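You operate a simulated robot arm through the tools that you are given. There is no shell and no other tool.

The job below is to be done with a simulated two-armed robot. You get a single attempt, and the scene is never put back.

TASK
Brush the back pastry with sugar water, then press a patch of scallion flakes on its middle.
Fine: use the yellow brush and the wetted wooden peg; stand both back; the pastry stays in its slot. Set down upright: yellow brush, wooden peg. A coat counts when it lies all over at full strength: go over it till it gets no stronger.

The check looks at the end state, three seconds after you hand in, the way a careful person would. Anything else that was tipped, shoved, dropped, spilled or broken makes it a failure.

THE ROBOT
Two 7-joint arms with two-finger parallel grippers on one trunk that stands fixed in place. Base frame: the origin is at the foot of the trunk, x ahead of it, y to its left, z up. Readings come in m, degrees, newtons and seconds.
The left shoulder is at [0.08, 0.131, 0.947], the right one opposite. With the tool pointing down near the work surface each hand reaches from about 0.4 to 0.86 m from the base axis, measured 20 degrees to its own side. Payload 1.57 kg a hand.
Tool frame (each hand has its own): the origin (TCP) lies between the finger pads and is the grasp point; the fingertips stand 0.03 m ahead of it; z points along the fingers, y is the line along which they close. The gripper opens to 0.11 m. The fingers are 0.024 m wide and 0.012 m thick; the gripper's body (0.048 by 0.112 m) begins 0.078 m behind the TCP.
Orientation is that of the tool frame in the base frame, as a unit quaternion [w, x, y, z]. With the fingers straight down and closing along the base's y, the tool's x points along the base's -x, its y along +y and its z along -z.

THE INTERFACE
- The arms move only by the tool play_rows. It takes "left_motion", "right_motion" or both (then of equal length, played together; a hand with none holds still); each is a list of rows, each a list of 7 numbers: the shift along the base's x, y, z in m, then the turn, a rotation vector about the base's x, y, z in degrees, then the opening, from 0 (shut) to 1 (fully open). In form: [[tx, ty, tz, wx, wy, wz, fingers], ...]. A call has 1 to 20 rows; each row is the pose to reach, as a shift and turn from the pose commanded when the call began. A row lasts 0.2 s, in which the tool goes at most 0.05 m and 8.6 degrees; a call with a longer step from one row to the next is refused whole, and so is a gripper value outside its range. Where a pose cannot be reached the arm comes as near as it can. A force on the tool above 40 N (or 10 N above the force at the start of the call, whichever is more), or a blocked arm, ends the call early, and 0.2 s more pass. The fingers move at their own pace (about 0.108 m/s each) and stop on an object; they squeeze with about 36 N. The grip force told is the motor's: it shows also when the fingers shut on nothing. Time passes only in rows, and 0.2 s behind the last, so rows that repeat a pose let the fingers close. The reply holds the time, the measured pose of the TCP, the force on the tool along the base axes, the opening and the grip force, in the units named above and with some noise, with the torque about the TCP (base axes, N m) and any sound that the robot's microphone picked up.
- Cameras (640 x 400 px; columns grow to the right, rows downward): "scene" is now at [-0.0482, -0.0093, 1.4292]; the picture's right is [-0.08, -1.00, 0.00], its down [-0.48, 0.04, -0.88] and it looks along [0.87, -0.07, -0.48] (base axes); focal length 345 px, centre (320, 200). "left" rides on the left gripper at [0.07, -0.016, -0.141] in its tool frame; the picture's right is [0.23, 0.97, 0.00], its down [-0.86, 0.20, -0.48] and it looks along [-0.47, 0.11, 0.88] (tool axes); focal length 222 px, centre (320, 200). "right" rides on the right gripper at [0.07, 0.016, -0.141] in its tool frame; the picture's right is [-0.23, 0.97, 0.00], its down [-0.86, -0.20, -0.48] and it looks along [-0.47, -0.11, 0.88] (tool axes); focal length 222 px, centre (320, 200). There is no depth. A picture from a camera that has moved, and an enlarged one, comes with that camera's place and axes in the base frame and with its lens.
- get_image(camera): a new picture of that camera. It takes no simulated time.
- aim_head(pan, tilt): turns the head with the scene camera to pan (to the left, within 109 degrees either way) and tilt (down, from -29 to 69), counted from straight ahead of the robot. It gives what a move gives.
- inspect(camera, box): a new picture of the part [left, top, right, bottom] of that camera's present view, enlarged. It takes no simulated time.
- sign_off(): hands the job in; it is judged then, once.

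Places have to be worked out from the pictures, the camera data and where the tool is seen. Open the grippers and draw the arms clear of the work before you hand the job in, unless the task says otherwise.

The tools are called after "Emit:" by a JSON object that holds its "fn" and its "kwargs". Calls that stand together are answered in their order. play_rows: Moves the arms, as the interface text tells. Its arguments: {"type":"object","properties":{"left_motion":{"type":"array"},"right_motion":{"type":"array"}},"required":[]} The other tools are called the same way: aim_head (pan, tilt) turns the head that bears the scene camera; get_image (camera) takes a picture; inspect (camera, box) takes an enlarged picture of a part of a camera's view; sign_off () hands the job in.

At the start:

```text
t: 0.0
left_eef_pos: [0.5827, 0.1416, 1.1775]
left_ee_rot: [0.0, 0.001, 1.0, 0.0]
left_force: [0.2, -0.4, 0.5]
left_moment: [0.03, 0.01, 0.02]
left_grip_width: 0.1099
left_grip_force: 0.1
right_eef_pos: [0.4404, -0.259, 1.2121]
right_ee_rot: [0.001, 0.0, 1.0, 0.001]
right_force: [0.3, 0.3, 1.0]
right_moment: [0.02, -0.01, 0.0]
right_grip_width: 0.1099
right_grip_force: 0.0
head pan, tilt: [-4.9, 28.6]
```

scene: 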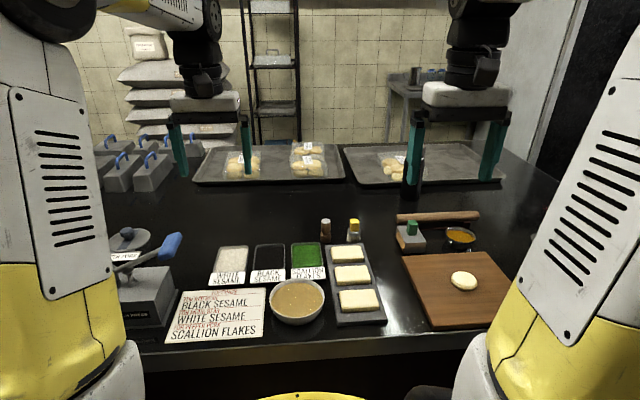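
right: 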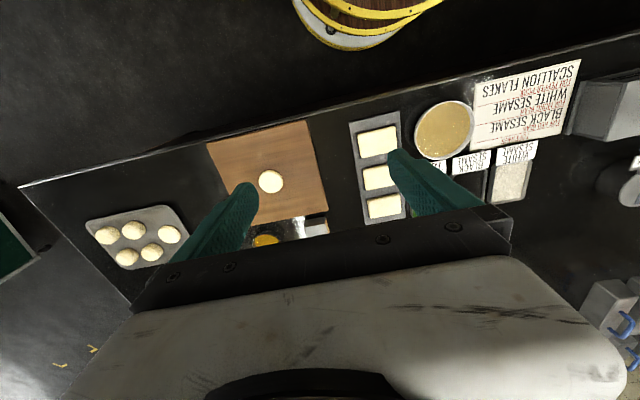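
left: 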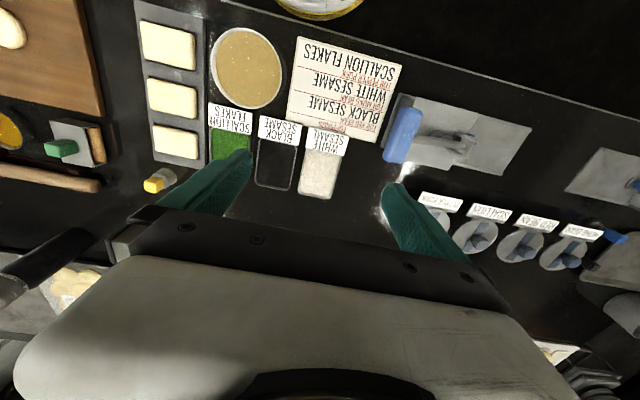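

I start with close looks at the working area to identify the yellow brush, the wooden peg, the bowls and the pastry tray.

Emit:
{"fn": "inspect", "kwargs": {"camera": "scene", "box": [200, 200, 400, 340]}}

Emit:
{"fn": "inspect", "kwargs": {"camera": "scene", "box": [380, 190, 540, 340]}}

Emit:
{"fn": "inspect", "kwargs": {"camera": "scene", "box": [90, 200, 290, 350]}}

Emit:
{"fn": "inspect", "kwargs": {"camera": "left", "box": [100, 0, 420, 210]}}

```text
2.86 times, centred on (300, 270) of scene
camera zoom: at [-0.0482, -0.0093, 1.4292], right [-0.08, -1.0, 0.0], down [-0.48, 0.04, -0.88], along [0.87, -0.07, -0.48], focal length 986 px, centre (377, 0)
```

zoom: 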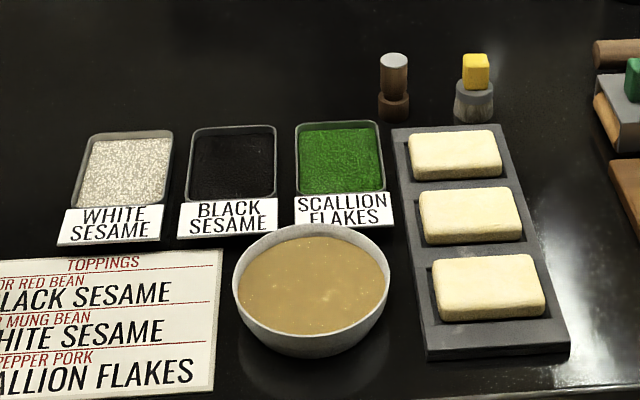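

```text
2.67 times, centred on (460, 265) of scene
camera zoom: at [-0.0482, -0.0093, 1.4292], right [-0.08, -1.0, 0.0], down [-0.48, 0.04, -0.88], along [0.87, -0.07, -0.48], focal length 920 px, centre (-53, 27)
```

zoom: 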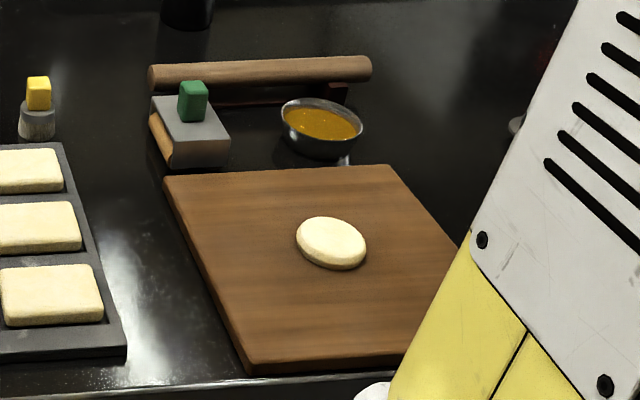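

```text
2.67 times, centred on (190, 275) of scene
camera zoom: at [-0.0482, -0.0093, 1.4292], right [-0.08, -1.0, 0.0], down [-0.48, 0.04, -0.88], along [0.87, -0.07, -0.48], focal length 920 px, centre (667, 0)
```

zoom: 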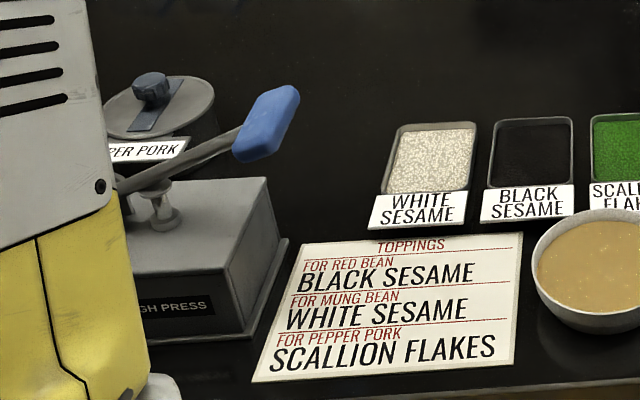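

```text
1.90 times, centred on (260, 105) of left
camera zoom: at [0.5135, 0.1237, 1.3189], right [-0.23, 0.97, 0.0], down [0.86, 0.2, 0.48], along [0.47, 0.11, -0.88], focal length 423 px, centre (434, 381)
```

zoom: 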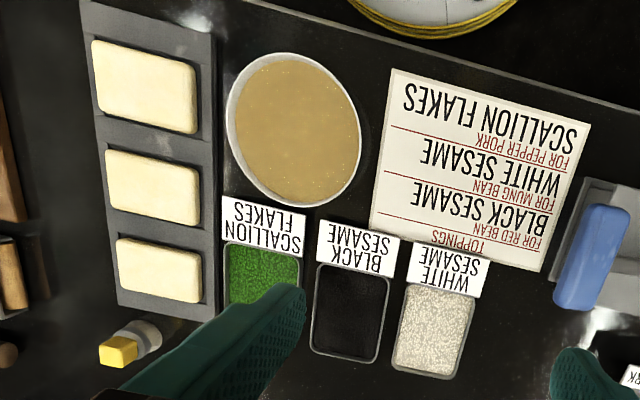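

The yellow brush stands upright with yellow block on top at about (0.80,-0.18), the wooden peg beside it to the left, the tan sugar-water bowl is left of the pastry tray. I draw the left hand back to the side and bring the right hand over the area for a closer look.

Emit:
{"fn": "play_rows", "kwargs": {"left_motion": [[-0.02, 0.025, 0.005, 0, 0, 0, 1], [-0.04, 0.05, 0.01, 0, 0, 0, 1], [-0.06, 0.075, 0.015, 0, 0, 0, 1], [-0.08, 0.1, 0.02, 0, 0, 0, 1], [-0.1, 0.125, 0.025, 0, 0, 0, 1], [-0.12, 0.15, 0.03, 0, 0, 0, 1]], "right_motion": [[0.03, 0.02, -0.02, 0, 0, 0, 1], [0.06, 0.04, -0.04, 0, 0, 0, 1], [0.09, 0.06, -0.06, 0, 0, 0, 1], [0.12, 0.08, -0.08, 0, 0, 0, 1], [0.15, 0.1, -0.1, 0, 0, 0, 1], [0.17, 0.11, -0.12, 0, 0, 0, 1]]}}

Emit:
{"fn": "get_image", "kwargs": {"camera": "right"}}

Emit:
{"fn": "get_image", "kwargs": {"camera": "scene"}}

```text
t: 1.4
left_eef_pos: [0.4648, 0.2916, 1.2078]
left_ee_rot: [0.0, -0.001, 1.0, -0.001]
left_force: [0.2, 0.2, 1.1]
left_moment: [0.02, 0.01, -0.04]
left_grip_width: 0.11
left_grip_force: 0.1
right_eef_pos: [0.6132, -0.1481, 1.0912]
right_ee_rot: [0.0, 0.0, 1.0, 0.0]
right_force: [-0.3, -0.2, 0.2]
right_moment: [0.06, 0.04, 0.01]
right_grip_width: 0.11
right_grip_force: 0.1
head pan, tilt: [-4.9, 28.6]
```

```text
taken
camera right: at [0.5438, -0.1306, 1.2341], right [0.23, 0.97, 0.0], down [0.85, -0.2, 0.48], along [0.47, -0.11, -0.88], focal length 222 px, centre (320, 200)
```

right: 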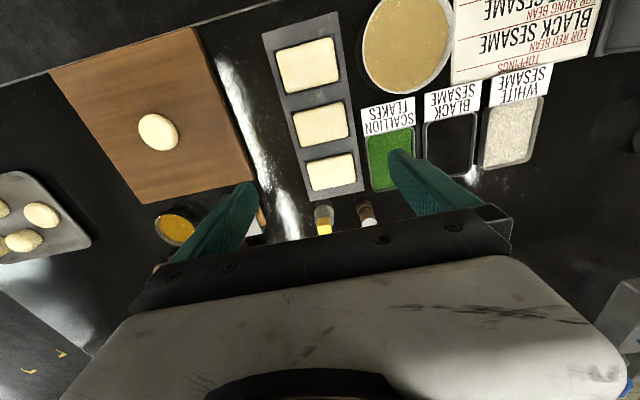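

```text
taken
```

scene: 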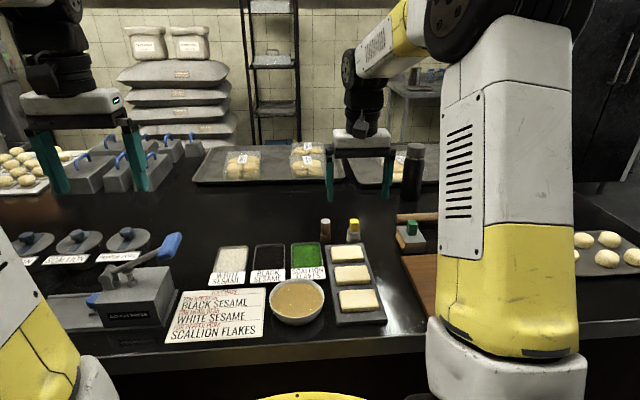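

The right camera now sees brush and peg near the fingers. I zoom in on both from the two cameras.

Emit:
{"fn": "inspect", "kwargs": {"camera": "right", "box": [280, 140, 440, 240]}}

Emit:
{"fn": "inspect", "kwargs": {"camera": "scene", "box": [290, 205, 390, 270]}}

Emit:
{"fn": "inspect", "kwargs": {"camera": "scene", "box": [260, 230, 400, 330]}}

Emit:
{"fn": "inspect", "kwargs": {"camera": "right", "box": [250, 0, 560, 200]}}

```text
4.00 times, centred on (360, 190) of right
camera zoom: at [0.5438, -0.1306, 1.2341], right [0.23, 0.97, 0.0], down [0.85, -0.2, 0.48], along [0.47, -0.11, -0.88], focal length 888 px, centre (160, 240)
```

zoom: 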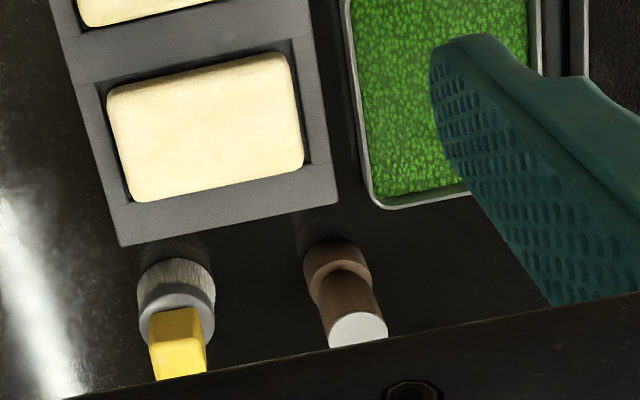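

```text
6.15 times, centred on (340, 238) of scene
camera zoom: at [-0.0482, -0.0095, 1.4292], right [-0.09, -1.0, 0.0], down [-0.48, 0.04, -0.88], along [0.87, -0.07, -0.48], focal length 2123 px, centre (197, -31)
```

zoom: 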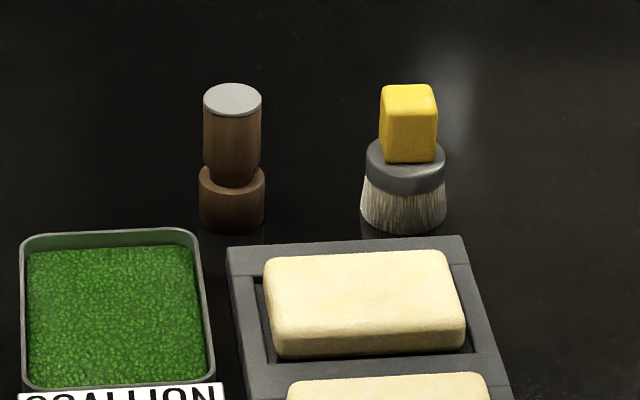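

```text
4.00 times, centred on (330, 280) of scene
camera zoom: at [-0.0482, -0.0095, 1.4292], right [-0.09, -1.0, 0.0], down [-0.48, 0.04, -0.88], along [0.87, -0.07, -0.48], focal length 1380 px, centre (280, -120)
```

zoom: 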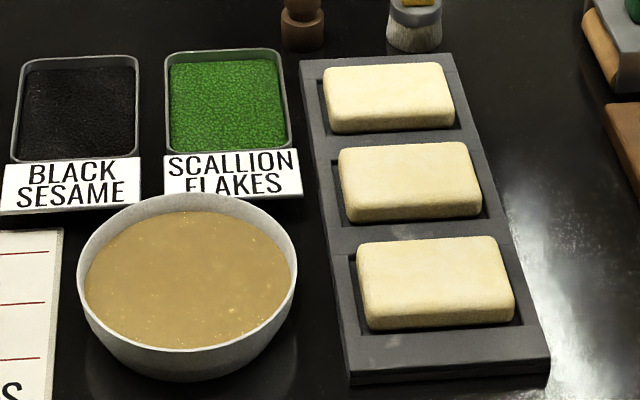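

```text
2.00 times, centred on (405, 100) of right
camera zoom: at [0.5438, -0.1306, 1.2341], right [0.23, 0.97, 0.0], down [0.85, -0.2, 0.48], along [0.47, -0.11, -0.88], focal length 444 px, centre (150, 400)
```

zoom: 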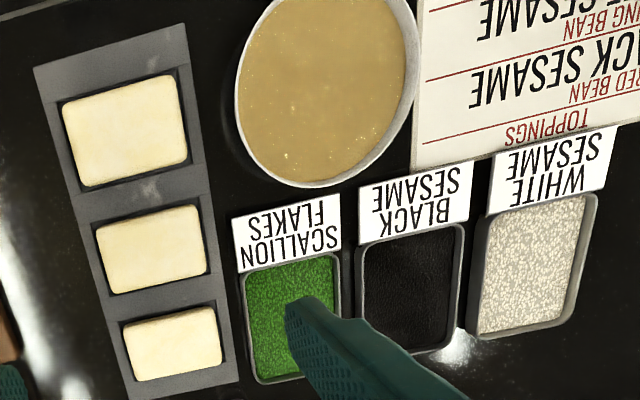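

Peg and brush tops come out near z≈0.905, table near z≈0.84; peg about (0.78,-0.097), brush about (0.78,-0.18). I pull the right hand back toward the robot to see bowl, flakes, tray, peg and brush in one near view and refine these.

Emit:
{"fn": "play_rows", "kwargs": {"right_motion": [[-0.03, 0.01, 0, 0, 0, 0, 1], [-0.06, 0.02, 0, 0, 0, 0, 1], [-0.09, 0.03, 0, 0, 0, 0, 1], [-0.12, 0.04, 0, 0, 0, 0, 1], [-0.13, 0.05, 0, 0, 0, 0, 1], [-0.13, 0.05, 0, 0, 0, 0, 1]]}}

Emit:
{"fn": "get_image", "kwargs": {"camera": "right"}}

Emit:
{"fn": "inspect", "kwargs": {"camera": "right", "box": [200, 20, 360, 120]}}

Emit:
{"fn": "inspect", "kwargs": {"camera": "right", "box": [200, 120, 360, 220]}}

Emit:
{"fn": "inspect", "kwargs": {"camera": "right", "box": [320, 60, 480, 160]}}

```text
t: 2.8
left_eef_pos: [0.4663, 0.2921, 1.2079]
left_ee_rot: [0.0, -0.001, 1.0, 0.0]
left_force: [-0.5, 0.0, -0.6]
left_moment: [0.04, -0.03, -0.01]
left_grip_width: 0.1096
left_grip_force: 0.1
right_eef_pos: [0.4808, -0.0964, 1.0906]
right_ee_rot: [0.0, 0.0, 1.0, 0.0]
right_force: [0.3, 0.6, 0.4]
right_moment: [0.02, 0.03, 0.01]
right_grip_width: 0.11
right_grip_force: 0.2
head pan, tilt: [-4.9, 28.6]
```

```text
taken
camera right: at [0.4113, -0.0812, 1.2326], right [0.23, 0.97, 0.0], down [0.86, -0.2, 0.48], along [0.47, -0.11, -0.88], focal length 222 px, centre (320, 200)
```

right: 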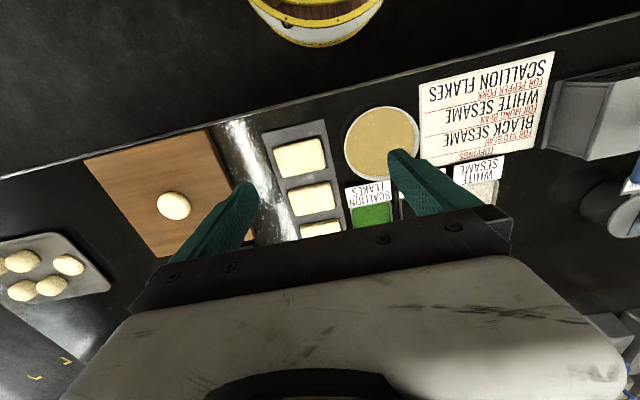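

```text
4.00 times, centred on (280, 70) of right
camera zoom: at [0.4113, -0.0812, 1.2326], right [0.23, 0.97, 0.0], down [0.86, -0.2, 0.48], along [0.47, -0.11, -0.88], focal length 888 px, centre (480, 720)
```

zoom: 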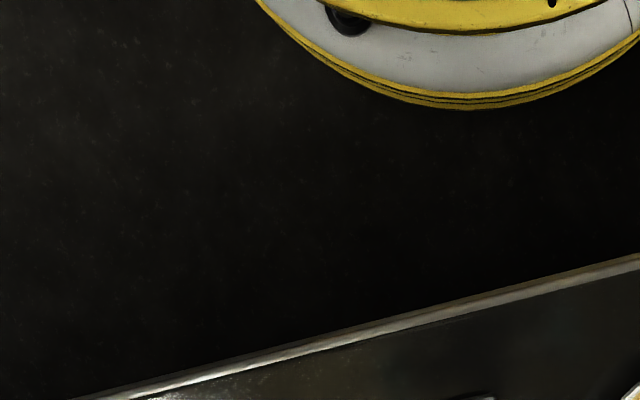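

```text
4.00 times, centred on (280, 170) of right
camera zoom: at [0.4113, -0.0812, 1.2326], right [0.23, 0.97, 0.0], down [0.86, -0.2, 0.48], along [0.47, -0.11, -0.88], focal length 888 px, centre (480, 320)
```

zoom: 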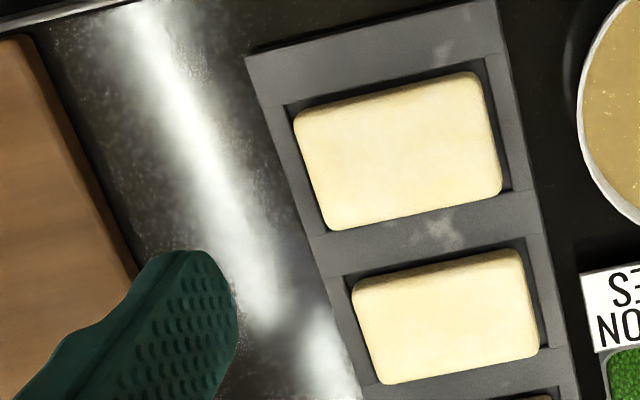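

```text
4.00 times, centred on (400, 110) of right
camera zoom: at [0.4113, -0.0812, 1.2326], right [0.23, 0.97, 0.0], down [0.86, -0.2, 0.48], along [0.47, -0.11, -0.88], focal length 888 px, centre (0, 560)
```

zoom: 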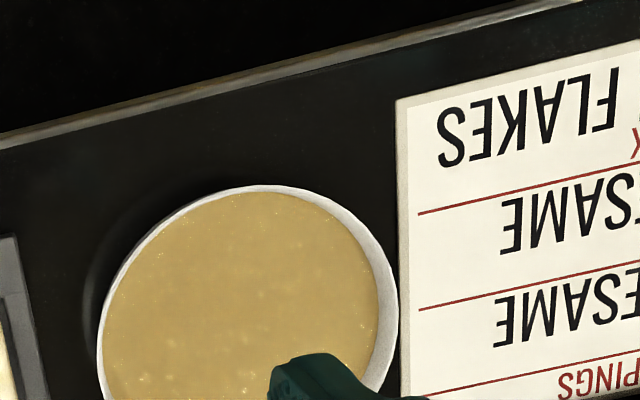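

Geometry is consistent: back pastry top z≈0.8625 centred (0.692,-0.1435), flakes (0.697,-0.037), bowl centre (0.52,-0.005) with rim z≈0.875. I now move the right hand above the yellow brush with fingers half open, and check alignment.

Emit:
{"fn": "play_rows", "kwargs": {"right_motion": [[0.0375, -0.0105, -0.005, 0, 0, 0, 0.9], [0.075, -0.021, -0.01, 0, 0, 0, 0.8], [0.1125, -0.0315, -0.02, 0, 0, 0, 0.7], [0.15, -0.042, -0.03, 0, 0, 0, 0.6], [0.1875, -0.0525, -0.05, 0, 0, 0, 0.55], [0.225, -0.063, -0.07, 0, 0, 0, 0.55], [0.2625, -0.0735, -0.09, 0, 0, 0, 0.55], [0.3, -0.084, -0.1, 0, 0, 0, 0.55], [0.3, -0.084, -0.1, 0, 0, 0, 0.55]]}}

Emit:
{"fn": "get_image", "kwargs": {"camera": "right"}}

Emit:
{"fn": "inspect", "kwargs": {"camera": "right", "box": [240, 120, 400, 220]}}

Emit:
{"fn": "inspect", "kwargs": {"camera": "scene", "box": [290, 165, 430, 255]}}

```text
t: 4.8
left_eef_pos: [0.4656, 0.2914, 1.2071]
left_ee_rot: [0.0, 0.0, 1.0, 0.0]
left_force: [0.3, -0.5, 0.4]
left_moment: [-0.01, 0.0, -0.04]
left_grip_width: 0.11
left_grip_force: 0.1
right_eef_pos: [0.7801, -0.182, 0.9912]
right_ee_rot: [-0.001, 0.0, 1.0, 0.001]
right_force: [0.2, 0.2, -0.7]
right_moment: [0.04, 0.01, -0.03]
right_grip_width: 0.0604
right_grip_force: 0.1
head pan, tilt: [-4.9, 28.6]
```

```text
taken
camera right: at [0.7115, -0.1655, 1.1334], right [0.23, 0.97, 0.0], down [0.86, -0.2, 0.48], along [0.46, -0.11, -0.88], focal length 222 px, centre (320, 200)
```

right: 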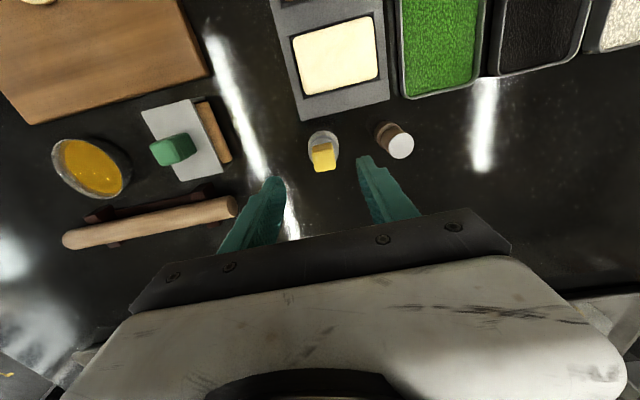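

```text
4.00 times, centred on (320, 170) of right
camera zoom: at [0.7115, -0.1655, 1.1334], right [0.23, 0.97, 0.0], down [0.86, -0.2, 0.48], along [0.46, -0.11, -0.88], focal length 888 px, centre (320, 320)
```

zoom: 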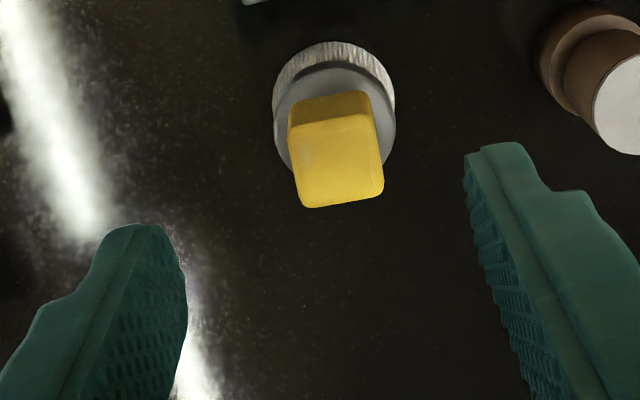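

```text
4.44 times, centred on (360, 210) of scene
camera zoom: at [-0.0481, -0.0093, 1.4292], right [-0.08, -1.0, 0.0], down [-0.48, 0.04, -0.88], along [0.87, -0.07, -0.48], focal length 1533 px, centre (142, 156)
```

zoom: 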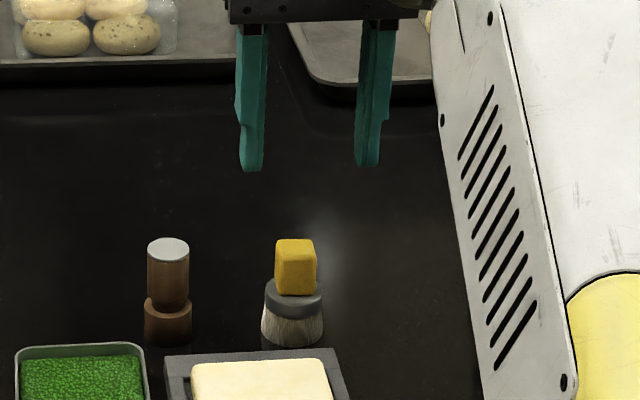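

The brush measures at about (0.786,-0.179) with the handle spanning z≈0.87–0.90; the hand is at (0.780,-0.182). I shift a few mm and descend with the fingers still open so that the tips end just above the grey ferrule.

Emit:
{"fn": "play_rows", "kwargs": {"right_motion": [[0.006, 0.003, -0.025, 0, 0, 0, 0.55], [0.006, 0.003, -0.05, 0, 0, 0, 0.55], [0.006, 0.003, -0.07, 0, 0, 0, 0.55], [0.006, 0.003, -0.087, 0, 0, 0, 0.55], [0.006, 0.003, -0.087, 0, 0, 0, 0.55]]}}

Emit:
{"fn": "inspect", "kwargs": {"camera": "right", "box": [240, 120, 400, 220]}}

Emit:
{"fn": "inspect", "kwargs": {"camera": "scene", "box": [310, 190, 410, 260]}}

```text
t: 6.0
left_eef_pos: [0.4661, 0.2924, 1.2086]
left_ee_rot: [0.0, 0.0, 1.0, 0.0]
left_force: [0.4, -0.1, -0.3]
left_moment: [0.02, 0.0, 0.01]
left_grip_width: 0.1101
left_grip_force: 0.0
right_eef_pos: [0.7877, -0.182, 0.9044]
right_ee_rot: [0.001, 0.0, 1.0, 0.0]
right_force: [0.0, -0.3, -0.3]
right_moment: [0.0, 0.03, 0.0]
right_grip_width: 0.0605
right_grip_force: 0.0
head pan, tilt: [-4.9, 28.6]
```

```text
4.00 times, centred on (320, 170) of right
camera zoom: at [0.7189, -0.164, 1.0464], right [0.23, 0.97, 0.0], down [0.85, -0.2, 0.48], along [0.47, -0.11, -0.88], focal length 888 px, centre (320, 320)
```

zoom: 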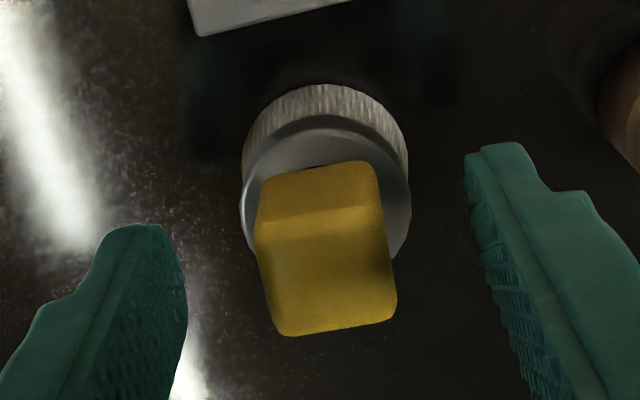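

```text
5.71 times, centred on (360, 225) of scene
camera zoom: at [-0.0481, -0.0093, 1.4292], right [-0.08, -1.0, 0.0], down [-0.48, 0.04, -0.88], along [0.87, -0.07, -0.48], focal length 1971 px, centre (91, 57)
```

zoom: 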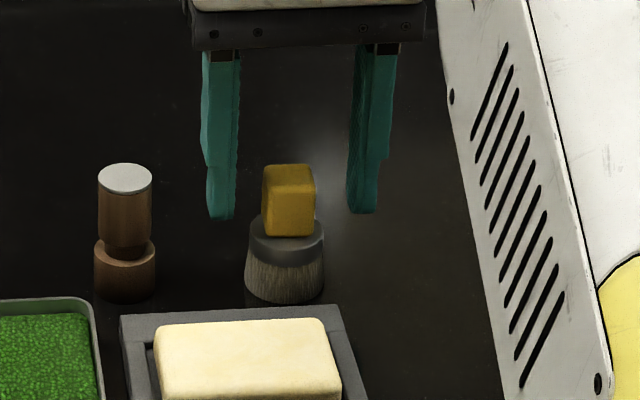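

Tips sit at z≈0.874 and the handle spans about 0.865–0.898, centred (0.789,-0.179). I lower 6 mm more, centre by 2 mm and close on the handle.

Emit:
{"fn": "play_rows", "kwargs": {"right_motion": [[0.001, 0.002, -0.006, 0, 0, 0, 0.55], [0.001, 0.002, -0.006, 0, 0, 0, 0.4], [0.001, 0.002, -0.006, 0, 0, 0, 0.3], [0.001, 0.002, -0.006, 0, 0, 0, 0.2], [0.001, 0.002, -0.006, 0, 0, 0, 0.0], [0.001, 0.002, -0.006, 0, 0, 0, 0.0], [0.001, 0.002, -0.006, 0, 0, 0, 0.0]]}}

Emit:
{"fn": "inspect", "kwargs": {"camera": "right", "box": [240, 120, 400, 220]}}

Emit:
{"fn": "inspect", "kwargs": {"camera": "scene", "box": [310, 190, 410, 260]}}

```text
t: 7.6
left_eef_pos: [0.466, 0.2913, 1.2083]
left_ee_rot: [0.0, 0.0, 1.0, -0.001]
left_force: [0.8, 0.1, 0.0]
left_moment: [0.03, 0.01, -0.01]
left_grip_width: 0.1099
left_grip_force: 0.0
right_eef_pos: [0.7898, -0.179, 0.899]
right_ee_rot: [0.0, 0.0, 1.0, 0.0]
right_force: [0.6, -0.3, 0.7]
right_moment: [-0.01, -0.01, 0.0]
right_grip_width: 0.0238
right_grip_force: 35.8
head pan, tilt: [-4.9, 28.6]
```

```text
4.00 times, centred on (320, 170) of right
camera zoom: at [0.7202, -0.1614, 1.0405], right [0.23, 0.97, 0.0], down [0.86, -0.2, 0.48], along [0.47, -0.11, -0.88], focal length 888 px, centre (320, 320)
```

zoom: 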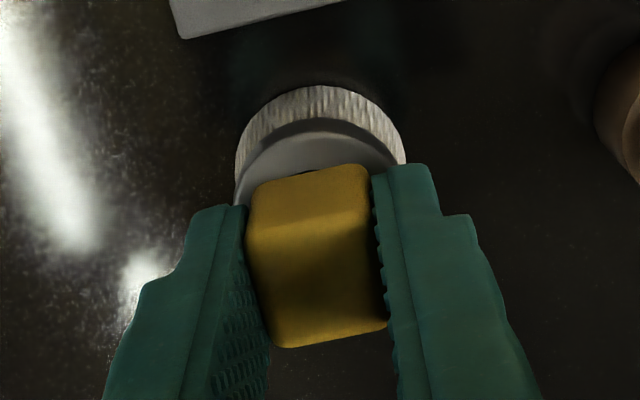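

```text
5.71 times, centred on (360, 225) of scene
camera zoom: at [-0.0481, -0.0093, 1.4292], right [-0.08, -1.0, 0.0], down [-0.48, 0.04, -0.88], along [0.87, -0.07, -0.48], focal length 1971 px, centre (91, 57)
```

zoom: 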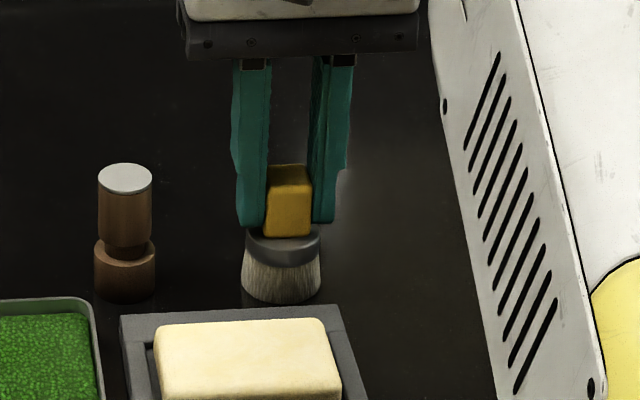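

The brush is held (24 mm, 36 N); its home is TCP (0.789,-0.179,0.899). I lift it 12 cm straight up and carry it over the centre of the sugar-water bowl.

Emit:
{"fn": "play_rows", "kwargs": {"right_motion": [[0, 0, 0.03, 0, 0, 0, 0], [0, 0, 0.07, 0, 0, 0, 0], [0, 0, 0.11, 0, 0, 0, 0], [-0.02, 0.012, 0.12, 0, 0, 0, 0], [-0.055, 0.035, 0.12, 0, 0, 0, 0], [-0.09, 0.058, 0.12, 0, 0, 0, 0], [-0.125, 0.081, 0.12, 0, 0, 0, 0], [-0.16, 0.104, 0.12, 0, 0, 0, 0], [-0.195, 0.127, 0.12, 0, 0, 0, 0], [-0.23, 0.15, 0.12, 0, 0, 0, 0], [-0.255, 0.165, 0.12, 0, 0, 0, 0], [-0.269, 0.174, 0.12, 0, 0, 0, 0], [-0.269, 0.174, 0.12, 0, 0, 0, 0]]}}

Emit:
{"fn": "get_image", "kwargs": {"camera": "right"}}

Emit:
{"fn": "inspect", "kwargs": {"camera": "scene", "box": [230, 200, 390, 330]}}

Emit:
{"fn": "inspect", "kwargs": {"camera": "right", "box": [220, 80, 420, 220]}}

```text
t: 10.4
left_eef_pos: [0.4654, 0.2916, 1.2064]
left_ee_rot: [-0.001, 0.0, 1.0, 0.0]
left_force: [-0.5, 0.2, -0.2]
left_moment: [0.0, -0.04, 0.0]
left_grip_width: 0.1099
left_grip_force: 0.0
right_eef_pos: [0.5191, -0.0039, 1.0199]
right_ee_rot: [0.0, 0.0, 1.0, -0.001]
right_force: [-1.4, 0.5, -0.9]
right_moment: [-0.01, 0.03, -0.01]
right_grip_width: 0.0242
right_grip_force: 35.9
head pan, tilt: [-4.9, 28.6]
```

```text
taken
camera right: at [0.4493, 0.013, 1.1616], right [0.23, 0.97, 0.0], down [0.86, -0.2, 0.48], along [0.47, -0.11, -0.88], focal length 222 px, centre (320, 200)
```

right: 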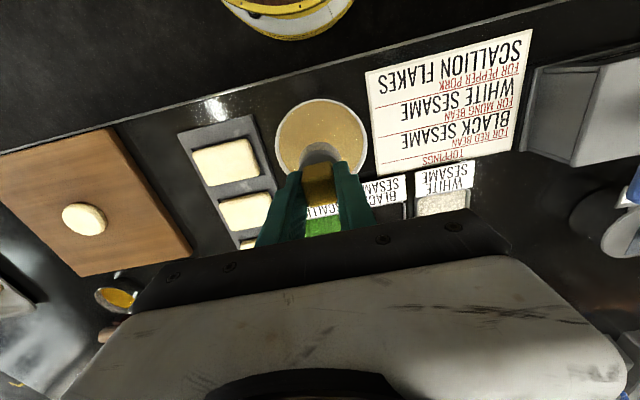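

```text
3.08 times, centred on (310, 265) of scene
camera zoom: at [-0.0482, -0.0093, 1.4292], right [-0.08, -1.0, 0.0], down [-0.48, 0.04, -0.88], along [0.87, -0.07, -0.48], focal length 1061 px, centre (351, 0)
```

zoom: 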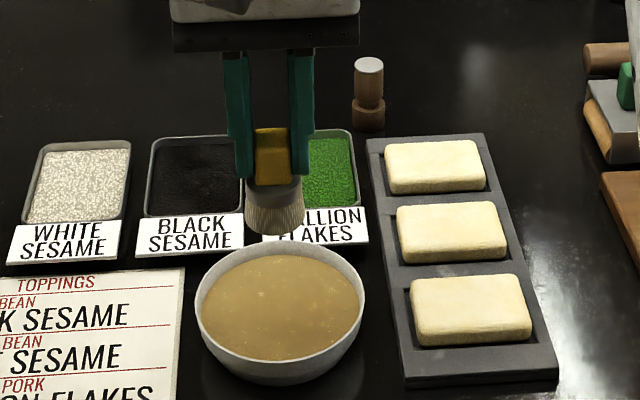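

```text
2.86 times, centred on (320, 150) of right
camera zoom: at [0.4493, 0.013, 1.1616], right [0.23, 0.97, 0.0], down [0.86, -0.2, 0.48], along [0.47, -0.11, -0.88], focal length 635 px, centre (320, 343)
```

zoom: 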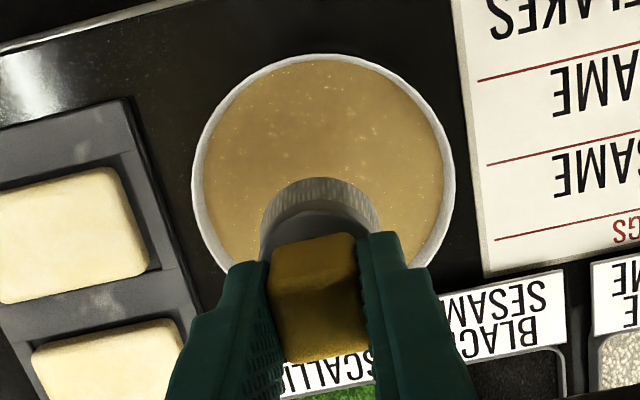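

The brush hangs centred over the bowl (bowl centre ≈(0.523,-0.003)). I lower it in steps until the bristles come near the liquid, then look.

Emit:
{"fn": "play_rows", "kwargs": {"right_motion": [[0.003, 0, -0.03, 0, 0, 0, 0], [0.003, 0, -0.055, 0, 0, 0, 0], [0.003, 0, -0.075, 0, 0, 0, 0], [0.003, 0, -0.085, 0, 0, 0, 0], [0.003, 0, -0.085, 0, 0, 0, 0]]}}

Emit:
{"fn": "inspect", "kwargs": {"camera": "scene", "box": [250, 240, 350, 330]}}

Emit:
{"fn": "inspect", "kwargs": {"camera": "right", "box": [220, 80, 420, 220]}}

```text
t: 11.6
left_eef_pos: [0.4656, 0.2913, 1.206]
left_ee_rot: [0.0, 0.0, 1.0, 0.0]
left_force: [0.3, -0.1, 0.4]
left_moment: [-0.01, 0.02, -0.02]
left_grip_width: 0.1101
left_grip_force: 0.1
right_eef_pos: [0.5224, -0.0055, 0.9349]
right_ee_rot: [0.0, 0.0, 1.0, 0.0]
right_force: [0.9, -0.6, -0.6]
right_moment: [-0.04, -0.01, -0.04]
right_grip_width: 0.0238
right_grip_force: 36.0
head pan, tilt: [-4.9, 28.6]
```

```text
4.44 times, centred on (300, 285) of scene
camera zoom: at [-0.0482, -0.0092, 1.4292], right [-0.08, -1.0, 0.0], down [-0.48, 0.04, -0.88], along [0.87, -0.07, -0.48], focal length 1533 px, centre (409, -178)
```

zoom: 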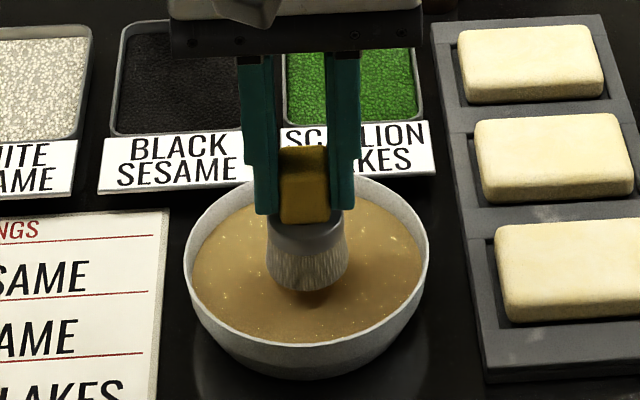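

```text
2.86 times, centred on (320, 150) of right
camera zoom: at [0.4532, 0.0119, 1.0766], right [0.23, 0.97, 0.0], down [0.86, -0.2, 0.48], along [0.47, -0.11, -0.88], focal length 635 px, centre (320, 343)
```

zoom: 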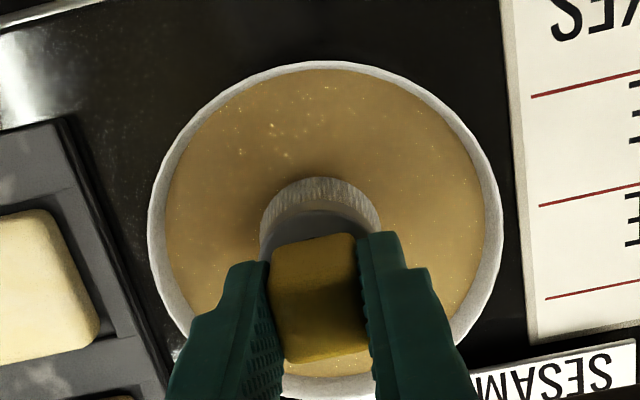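

The bristle tips are just above the liquid (reflection visible beneath). I lower another 12 mm and check force and picture.

Emit:
{"fn": "play_rows", "kwargs": {"right_motion": [[0, 0, -0.004, 0, 0, 0, 0], [0, 0, -0.008, 0, 0, 0, 0], [0, 0, -0.012, 0, 0, 0, 0], [0, 0, -0.012, 0, 0, 0, 0]]}}

Emit:
{"fn": "inspect", "kwargs": {"camera": "scene", "box": [250, 240, 350, 330]}}

Emit:
{"fn": "inspect", "kwargs": {"camera": "right", "box": [220, 80, 420, 220]}}

```text
t: 12.6
left_eef_pos: [0.4657, 0.2915, 1.2073]
left_ee_rot: [0.0, 0.0, 1.0, 0.001]
left_force: [0.5, 0.1, -0.1]
left_moment: [0.0, -0.01, 0.0]
left_grip_width: 0.1101
left_grip_force: 0.1
right_eef_pos: [0.5217, -0.0048, 0.923]
right_ee_rot: [-0.001, 0.0, 1.0, -0.001]
right_force: [-0.4, 0.1, 0.6]
right_moment: [0.01, 0.01, 0.02]
right_grip_width: 0.0236
right_grip_force: 36.1
head pan, tilt: [-4.9, 28.6]
```

```text
4.44 times, centred on (300, 285) of scene
camera zoom: at [-0.0482, -0.0092, 1.4292], right [-0.08, -1.0, 0.0], down [-0.48, 0.04, -0.88], along [0.87, -0.07, -0.48], focal length 1533 px, centre (409, -178)
```

zoom: 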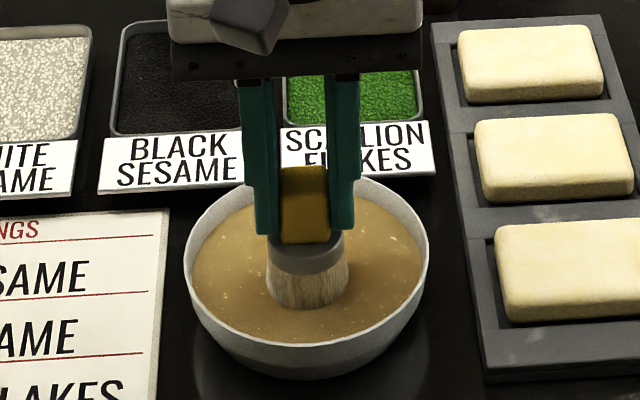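

```text
2.86 times, centred on (320, 150) of right
camera zoom: at [0.4525, 0.0123, 1.0644], right [0.23, 0.97, 0.0], down [0.86, -0.2, 0.48], along [0.47, -0.11, -0.88], focal length 635 px, centre (320, 343)
```

zoom: 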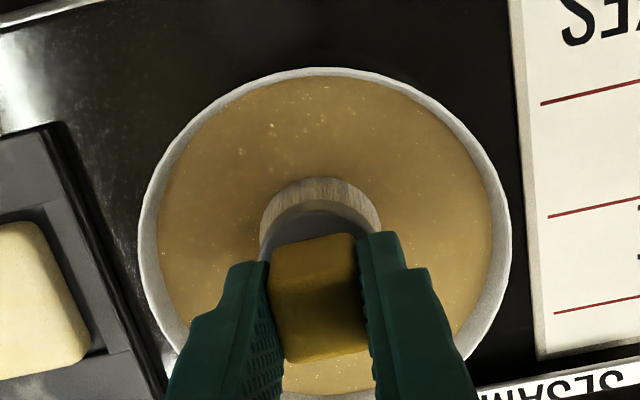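

The bristles have turned tan, so they are in the liquid. I dip 4 mm deeper, hold, then rise slowly and let it drain over the bowl.

Emit:
{"fn": "play_rows", "kwargs": {"right_motion": [[0, 0, -0.004, 0, 0, 0, 0], [0, 0, -0.004, 0, 0, 0, 0], [0, 0, -0.004, 0, 0, 0, 0], [0, 0, -0.004, 0, 0, 0, 0], [0, 0, 0.004, 0, 0, 0, 0], [0, 0, 0.012, 0, 0, 0, 0], [0, 0, 0.02, 0, 0, 0, 0], [0, 0, 0.02, 0, 0, 0, 0], [0, 0, 0.02, 0, 0, 0, 0], [0, 0, 0.02, 0, 0, 0, 0], [0, 0, 0.02, 0, 0, 0, 0]]}}

Emit:
{"fn": "inspect", "kwargs": {"camera": "scene", "box": [250, 240, 350, 330]}}

```text
t: 15.0
left_eef_pos: [0.4664, 0.2918, 1.2085]
left_ee_rot: [0.0, 0.0, 1.0, 0.0]
left_force: [0.1, -0.7, -0.6]
left_moment: [0.02, 0.0, 0.01]
left_grip_width: 0.1102
left_grip_force: 0.1
right_eef_pos: [0.5215, -0.0038, 0.9431]
right_ee_rot: [0.0, 0.001, 1.0, 0.0]
right_force: [-0.3, -0.5, -0.5]
right_moment: [0.0, 0.01, 0.03]
right_grip_width: 0.0239
right_grip_force: 35.9
head pan, tilt: [-4.9, 28.6]
```

```text
4.44 times, centred on (300, 285) of scene
camera zoom: at [-0.0482, -0.0092, 1.4292], right [-0.08, -1.0, 0.0], down [-0.48, 0.04, -0.88], along [0.87, -0.07, -0.48], focal length 1533 px, centre (409, -178)
```

zoom: 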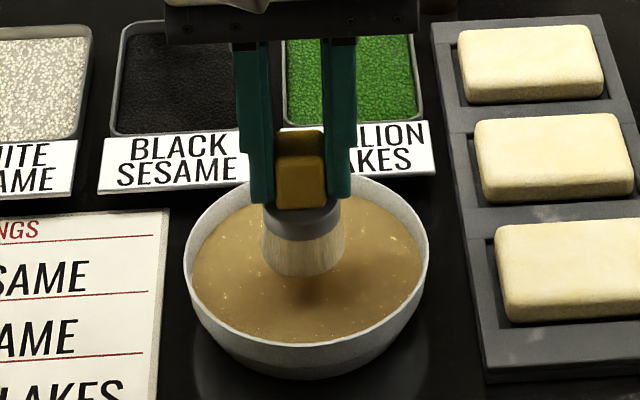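

The brush is loaded and does not drip. I carry it along the gap between flakes box and pastry tray to above the back pastry's middle.

Emit:
{"fn": "play_rows", "kwargs": {"right_motion": [[0, 0, 0.03, 0, 0, 0, 0], [0.01, -0.02, 0.05, 0, 0, 0, 0], [0.025, -0.05, 0.05, 0, 0, 0, 0], [0.04, -0.075, 0.05, 0, 0, 0, 0], [0.08, -0.077, 0.05, 0, 0, 0, 0], [0.12, -0.078, 0.05, 0, 0, 0, 0], [0.155, -0.08, 0.05, 0, 0, 0, 0], [0.168, -0.11, 0.05, 0, 0, 0, 0], [0.17, -0.139, 0.05, 0, 0, 0, 0], [0.17, -0.139, 0.05, 0, 0, 0, 0]]}}

Emit:
{"fn": "get_image", "kwargs": {"camera": "scene"}}

Emit:
{"fn": "inspect", "kwargs": {"camera": "scene", "box": [300, 210, 420, 290]}}

Emit:
{"fn": "inspect", "kwargs": {"camera": "right", "box": [220, 80, 420, 220]}}

```text
t: 17.2
left_eef_pos: [0.4655, 0.2916, 1.2084]
left_ee_rot: [0.0, -0.001, 1.0, 0.0]
left_force: [0.4, -0.4, 0.1]
left_moment: [0.01, 0.02, 0.0]
left_grip_width: 0.11
left_grip_force: 0.0
right_eef_pos: [0.6929, -0.1455, 0.9924]
right_ee_rot: [0.0, 0.0, 1.0, 0.0]
right_force: [0.3, -0.1, -0.6]
right_moment: [0.01, 0.01, -0.01]
right_grip_width: 0.0241
right_grip_force: 36.1
head pan, tilt: [-4.9, 28.6]
```

```text
taken
```

scene: 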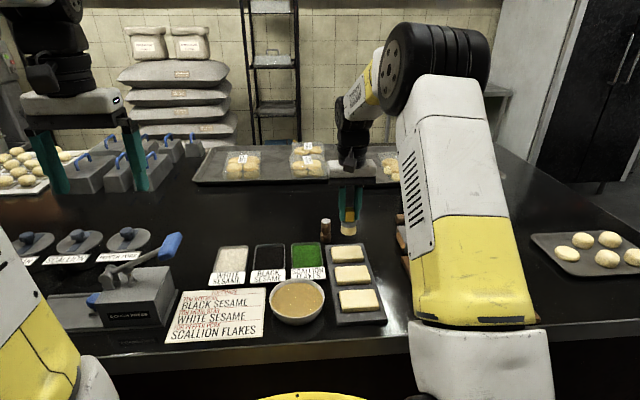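

```text
5.00 times, centred on (360, 250) of scene
camera zoom: at [-0.0481, -0.0093, 1.4292], right [-0.08, -1.0, 0.0], down [-0.48, 0.04, -0.88], along [0.87, -0.07, -0.48], focal length 1725 px, centre (120, -50)
```

zoom: 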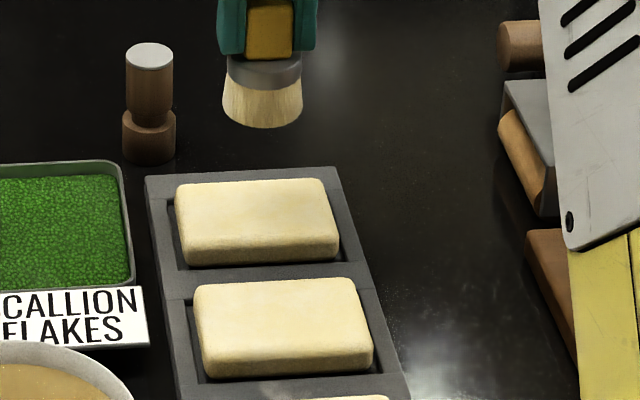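

```text
2.86 times, centred on (320, 150) of right
camera zoom: at [0.6224, -0.128, 1.134], right [0.23, 0.97, 0.0], down [0.86, -0.2, 0.48], along [0.47, -0.11, -0.88], focal length 635 px, centre (320, 343)
```

zoom: 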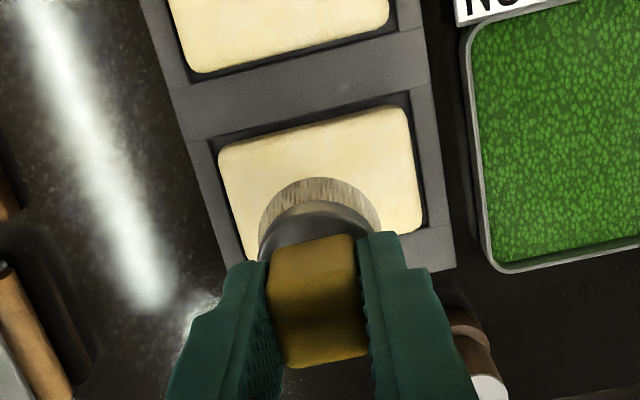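

The pastry centre re-measures at (0.6926,-0.1438), right under the brush. I lower toward it, slowing near contact.

Emit:
{"fn": "play_rows", "kwargs": {"right_motion": [[0, 0.001, -0.025, 0, 0, 0, 0], [0, 0.001, -0.045, 0, 0, 0, 0], [0, 0.001, -0.055, 0, 0, 0, 0], [0, 0.001, -0.059, 0, 0, 0, 0], [0, 0.001, -0.062, 0, 0, 0, 0], [0, 0.001, -0.062, 0, 0, 0, 0]]}}

Emit:
{"fn": "inspect", "kwargs": {"camera": "scene", "box": [320, 220, 400, 275]}}

Emit:
{"fn": "inspect", "kwargs": {"camera": "right", "box": [220, 80, 420, 220]}}

```text
t: 18.6
left_eef_pos: [0.4651, 0.2919, 1.2071]
left_ee_rot: [0.0, 0.0, 1.0, 0.0]
left_force: [0.7, -0.6, -0.4]
left_moment: [0.01, 0.02, 0.0]
left_grip_width: 0.1102
left_grip_force: 0.1
right_eef_pos: [0.6915, -0.143, 0.9322]
right_ee_rot: [0.0, 0.0, 1.0, 0.0]
right_force: [0.7, -0.3, 0.0]
right_moment: [-0.01, -0.01, 0.01]
right_grip_width: 0.0241
right_grip_force: 35.6
head pan, tilt: [-4.9, 28.6]
```

```text
7.27 times, centred on (360, 248) of scene
camera zoom: at [-0.0481, -0.0093, 1.4292], right [-0.08, -1.0, 0.0], down [-0.48, 0.04, -0.88], along [0.87, -0.07, -0.48], focal length 2508 px, centre (29, -146)
```

zoom: 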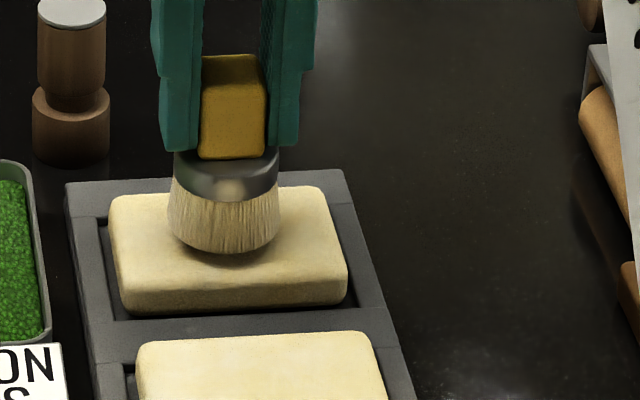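

```text
2.86 times, centred on (320, 150) of right
camera zoom: at [0.622, -0.1256, 1.0731], right [0.23, 0.97, 0.0], down [0.86, -0.2, 0.48], along [0.47, -0.11, -0.88], focal length 635 px, centre (320, 343)
```

zoom: 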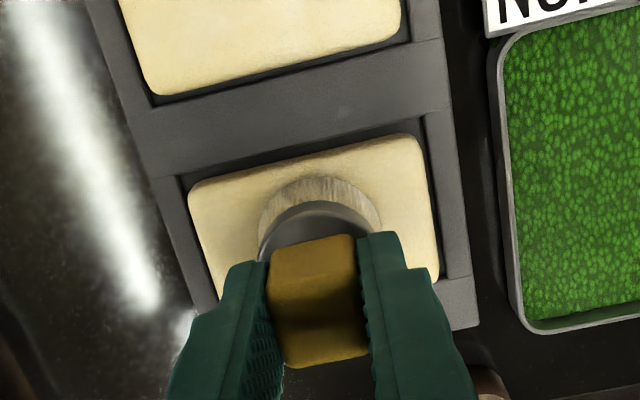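

The brush hovers a few mm above the pastry. I step down another 4 mm and read the force.

Emit:
{"fn": "play_rows", "kwargs": {"right_motion": [[0, 0, -0.002, 0, 0, 0, 0], [0, 0, -0.004, 0, 0, 0, 0], [0, 0, -0.004, 0, 0, 0, 0]]}}

Emit:
{"fn": "inspect", "kwargs": {"camera": "scene", "box": [320, 220, 400, 275]}}

```text
t: 19.4
left_eef_pos: [0.4656, 0.291, 1.2091]
left_ee_rot: [-0.001, 0.0, 1.0, 0.0]
left_force: [0.1, 0.5, 0.2]
left_moment: [-0.03, 0.02, 0.0]
left_grip_width: 0.11
left_grip_force: 0.0
right_eef_pos: [0.6902, -0.1422, 0.9266]
right_ee_rot: [0.001, 0.0, 1.0, 0.0]
right_force: [-0.1, 0.3, -0.9]
right_moment: [0.01, 0.01, -0.01]
right_grip_width: 0.0239
right_grip_force: 35.7
head pan, tilt: [-4.9, 28.6]
```

```text
7.27 times, centred on (360, 248) of scene
camera zoom: at [-0.0481, -0.0093, 1.4292], right [-0.08, -1.0, 0.0], down [-0.48, 0.04, -0.88], along [0.87, -0.07, -0.48], focal length 2508 px, centre (29, -146)
```

zoom: 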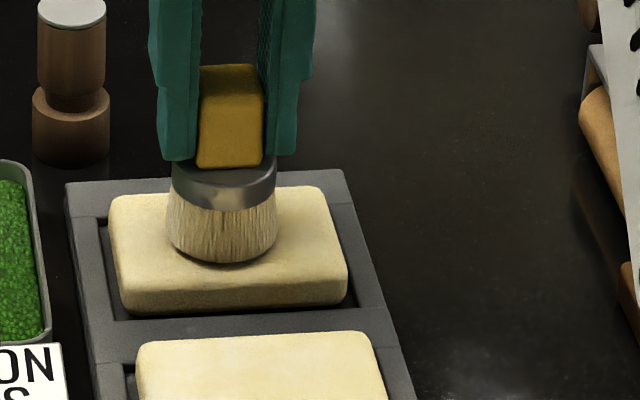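

No clear contact force yet at TCP z 0.927. I go down 3 mm more in small steps.

Emit:
{"fn": "play_rows", "kwargs": {"right_motion": [[0, 0, -0.0015, 0, 0, 0, 0], [0, 0, -0.003, 0, 0, 0, 0], [0, 0, -0.003, 0, 0, 0, 0]]}}

Emit:
{"fn": "inspect", "kwargs": {"camera": "scene", "box": [320, 220, 400, 275]}}

```text
t: 20.2
left_eef_pos: [0.4654, 0.2921, 1.2074]
left_ee_rot: [0.001, 0.0, 1.0, -0.001]
left_force: [-0.6, 0.4, 0.1]
left_moment: [0.02, 0.02, -0.03]
left_grip_width: 0.1102
left_grip_force: 0.1
right_eef_pos: [0.6926, -0.142, 0.9238]
right_ee_rot: [0.0, -0.001, 1.0, -0.001]
right_force: [0.2, -0.3, -0.6]
right_moment: [-0.02, -0.04, 0.01]
right_grip_width: 0.0236
right_grip_force: 36.1
head pan, tilt: [-4.9, 28.6]
```

```text
7.27 times, centred on (360, 248) of scene
camera zoom: at [-0.0482, -0.0093, 1.4292], right [-0.08, -1.0, 0.0], down [-0.48, 0.04, -0.88], along [0.87, -0.07, -0.48], focal length 2508 px, centre (29, -146)
```

zoom: 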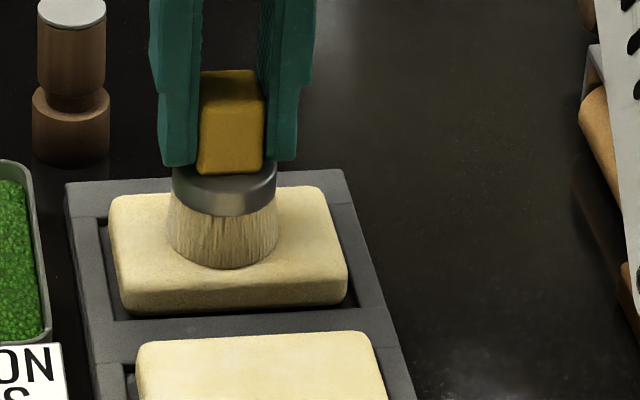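

Still no measurable force. I step down 2 mm more and check again.

Emit:
{"fn": "play_rows", "kwargs": {"right_motion": [[0, 0, -0.001, 0, 0, 0, 0], [0, 0, -0.002, 0, 0, 0, 0], [0, 0, -0.002, 0, 0, 0, 0]]}}

Emit:
{"fn": "inspect", "kwargs": {"camera": "scene", "box": [320, 220, 400, 275]}}

Emit:
{"fn": "inspect", "kwargs": {"camera": "right", "box": [260, 110, 400, 200]}}

```text
t: 21.0
left_eef_pos: [0.4634, 0.2916, 1.2071]
left_ee_rot: [0.0, 0.0, 1.0, -0.001]
left_force: [0.1, 0.5, -0.8]
left_moment: [0.01, 0.02, -0.02]
left_grip_width: 0.1096
left_grip_force: 0.1
right_eef_pos: [0.6922, -0.1429, 0.923]
right_ee_rot: [0.002, 0.0, 1.0, 0.0]
right_force: [-4.1, -0.9, 17.9]
right_moment: [0.02, 0.11, 0.01]
right_grip_width: 0.0239
right_grip_force: 36.1
head pan, tilt: [-4.9, 28.6]
```

```text
7.27 times, centred on (360, 248) of scene
camera zoom: at [-0.0489, -0.0092, 1.4291], right [-0.08, -1.0, 0.0], down [-0.48, 0.04, -0.88], along [0.87, -0.07, -0.48], focal length 2508 px, centre (29, -146)
```

zoom: 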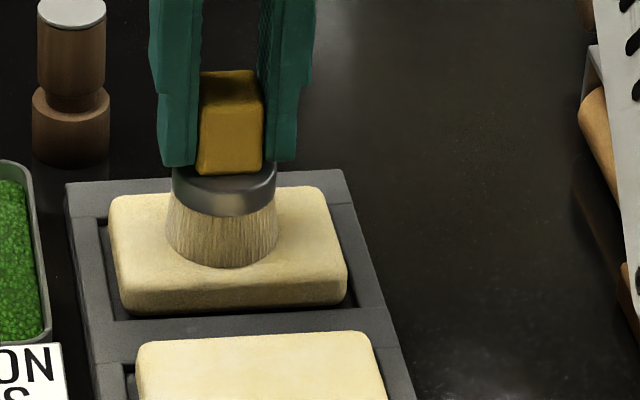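

```text
4.44 times, centred on (330, 155) of right
camera zoom: at [0.6229, -0.1255, 1.0652], right [0.23, 0.97, 0.0], down [0.85, -0.2, 0.48], along [0.47, -0.11, -0.88], focal length 987 px, centre (276, 400)
```

zoom: 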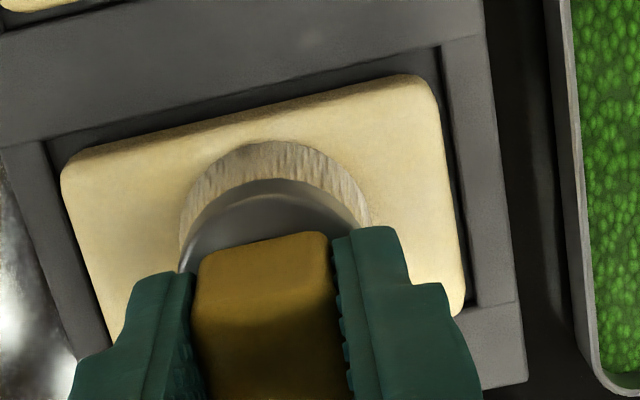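

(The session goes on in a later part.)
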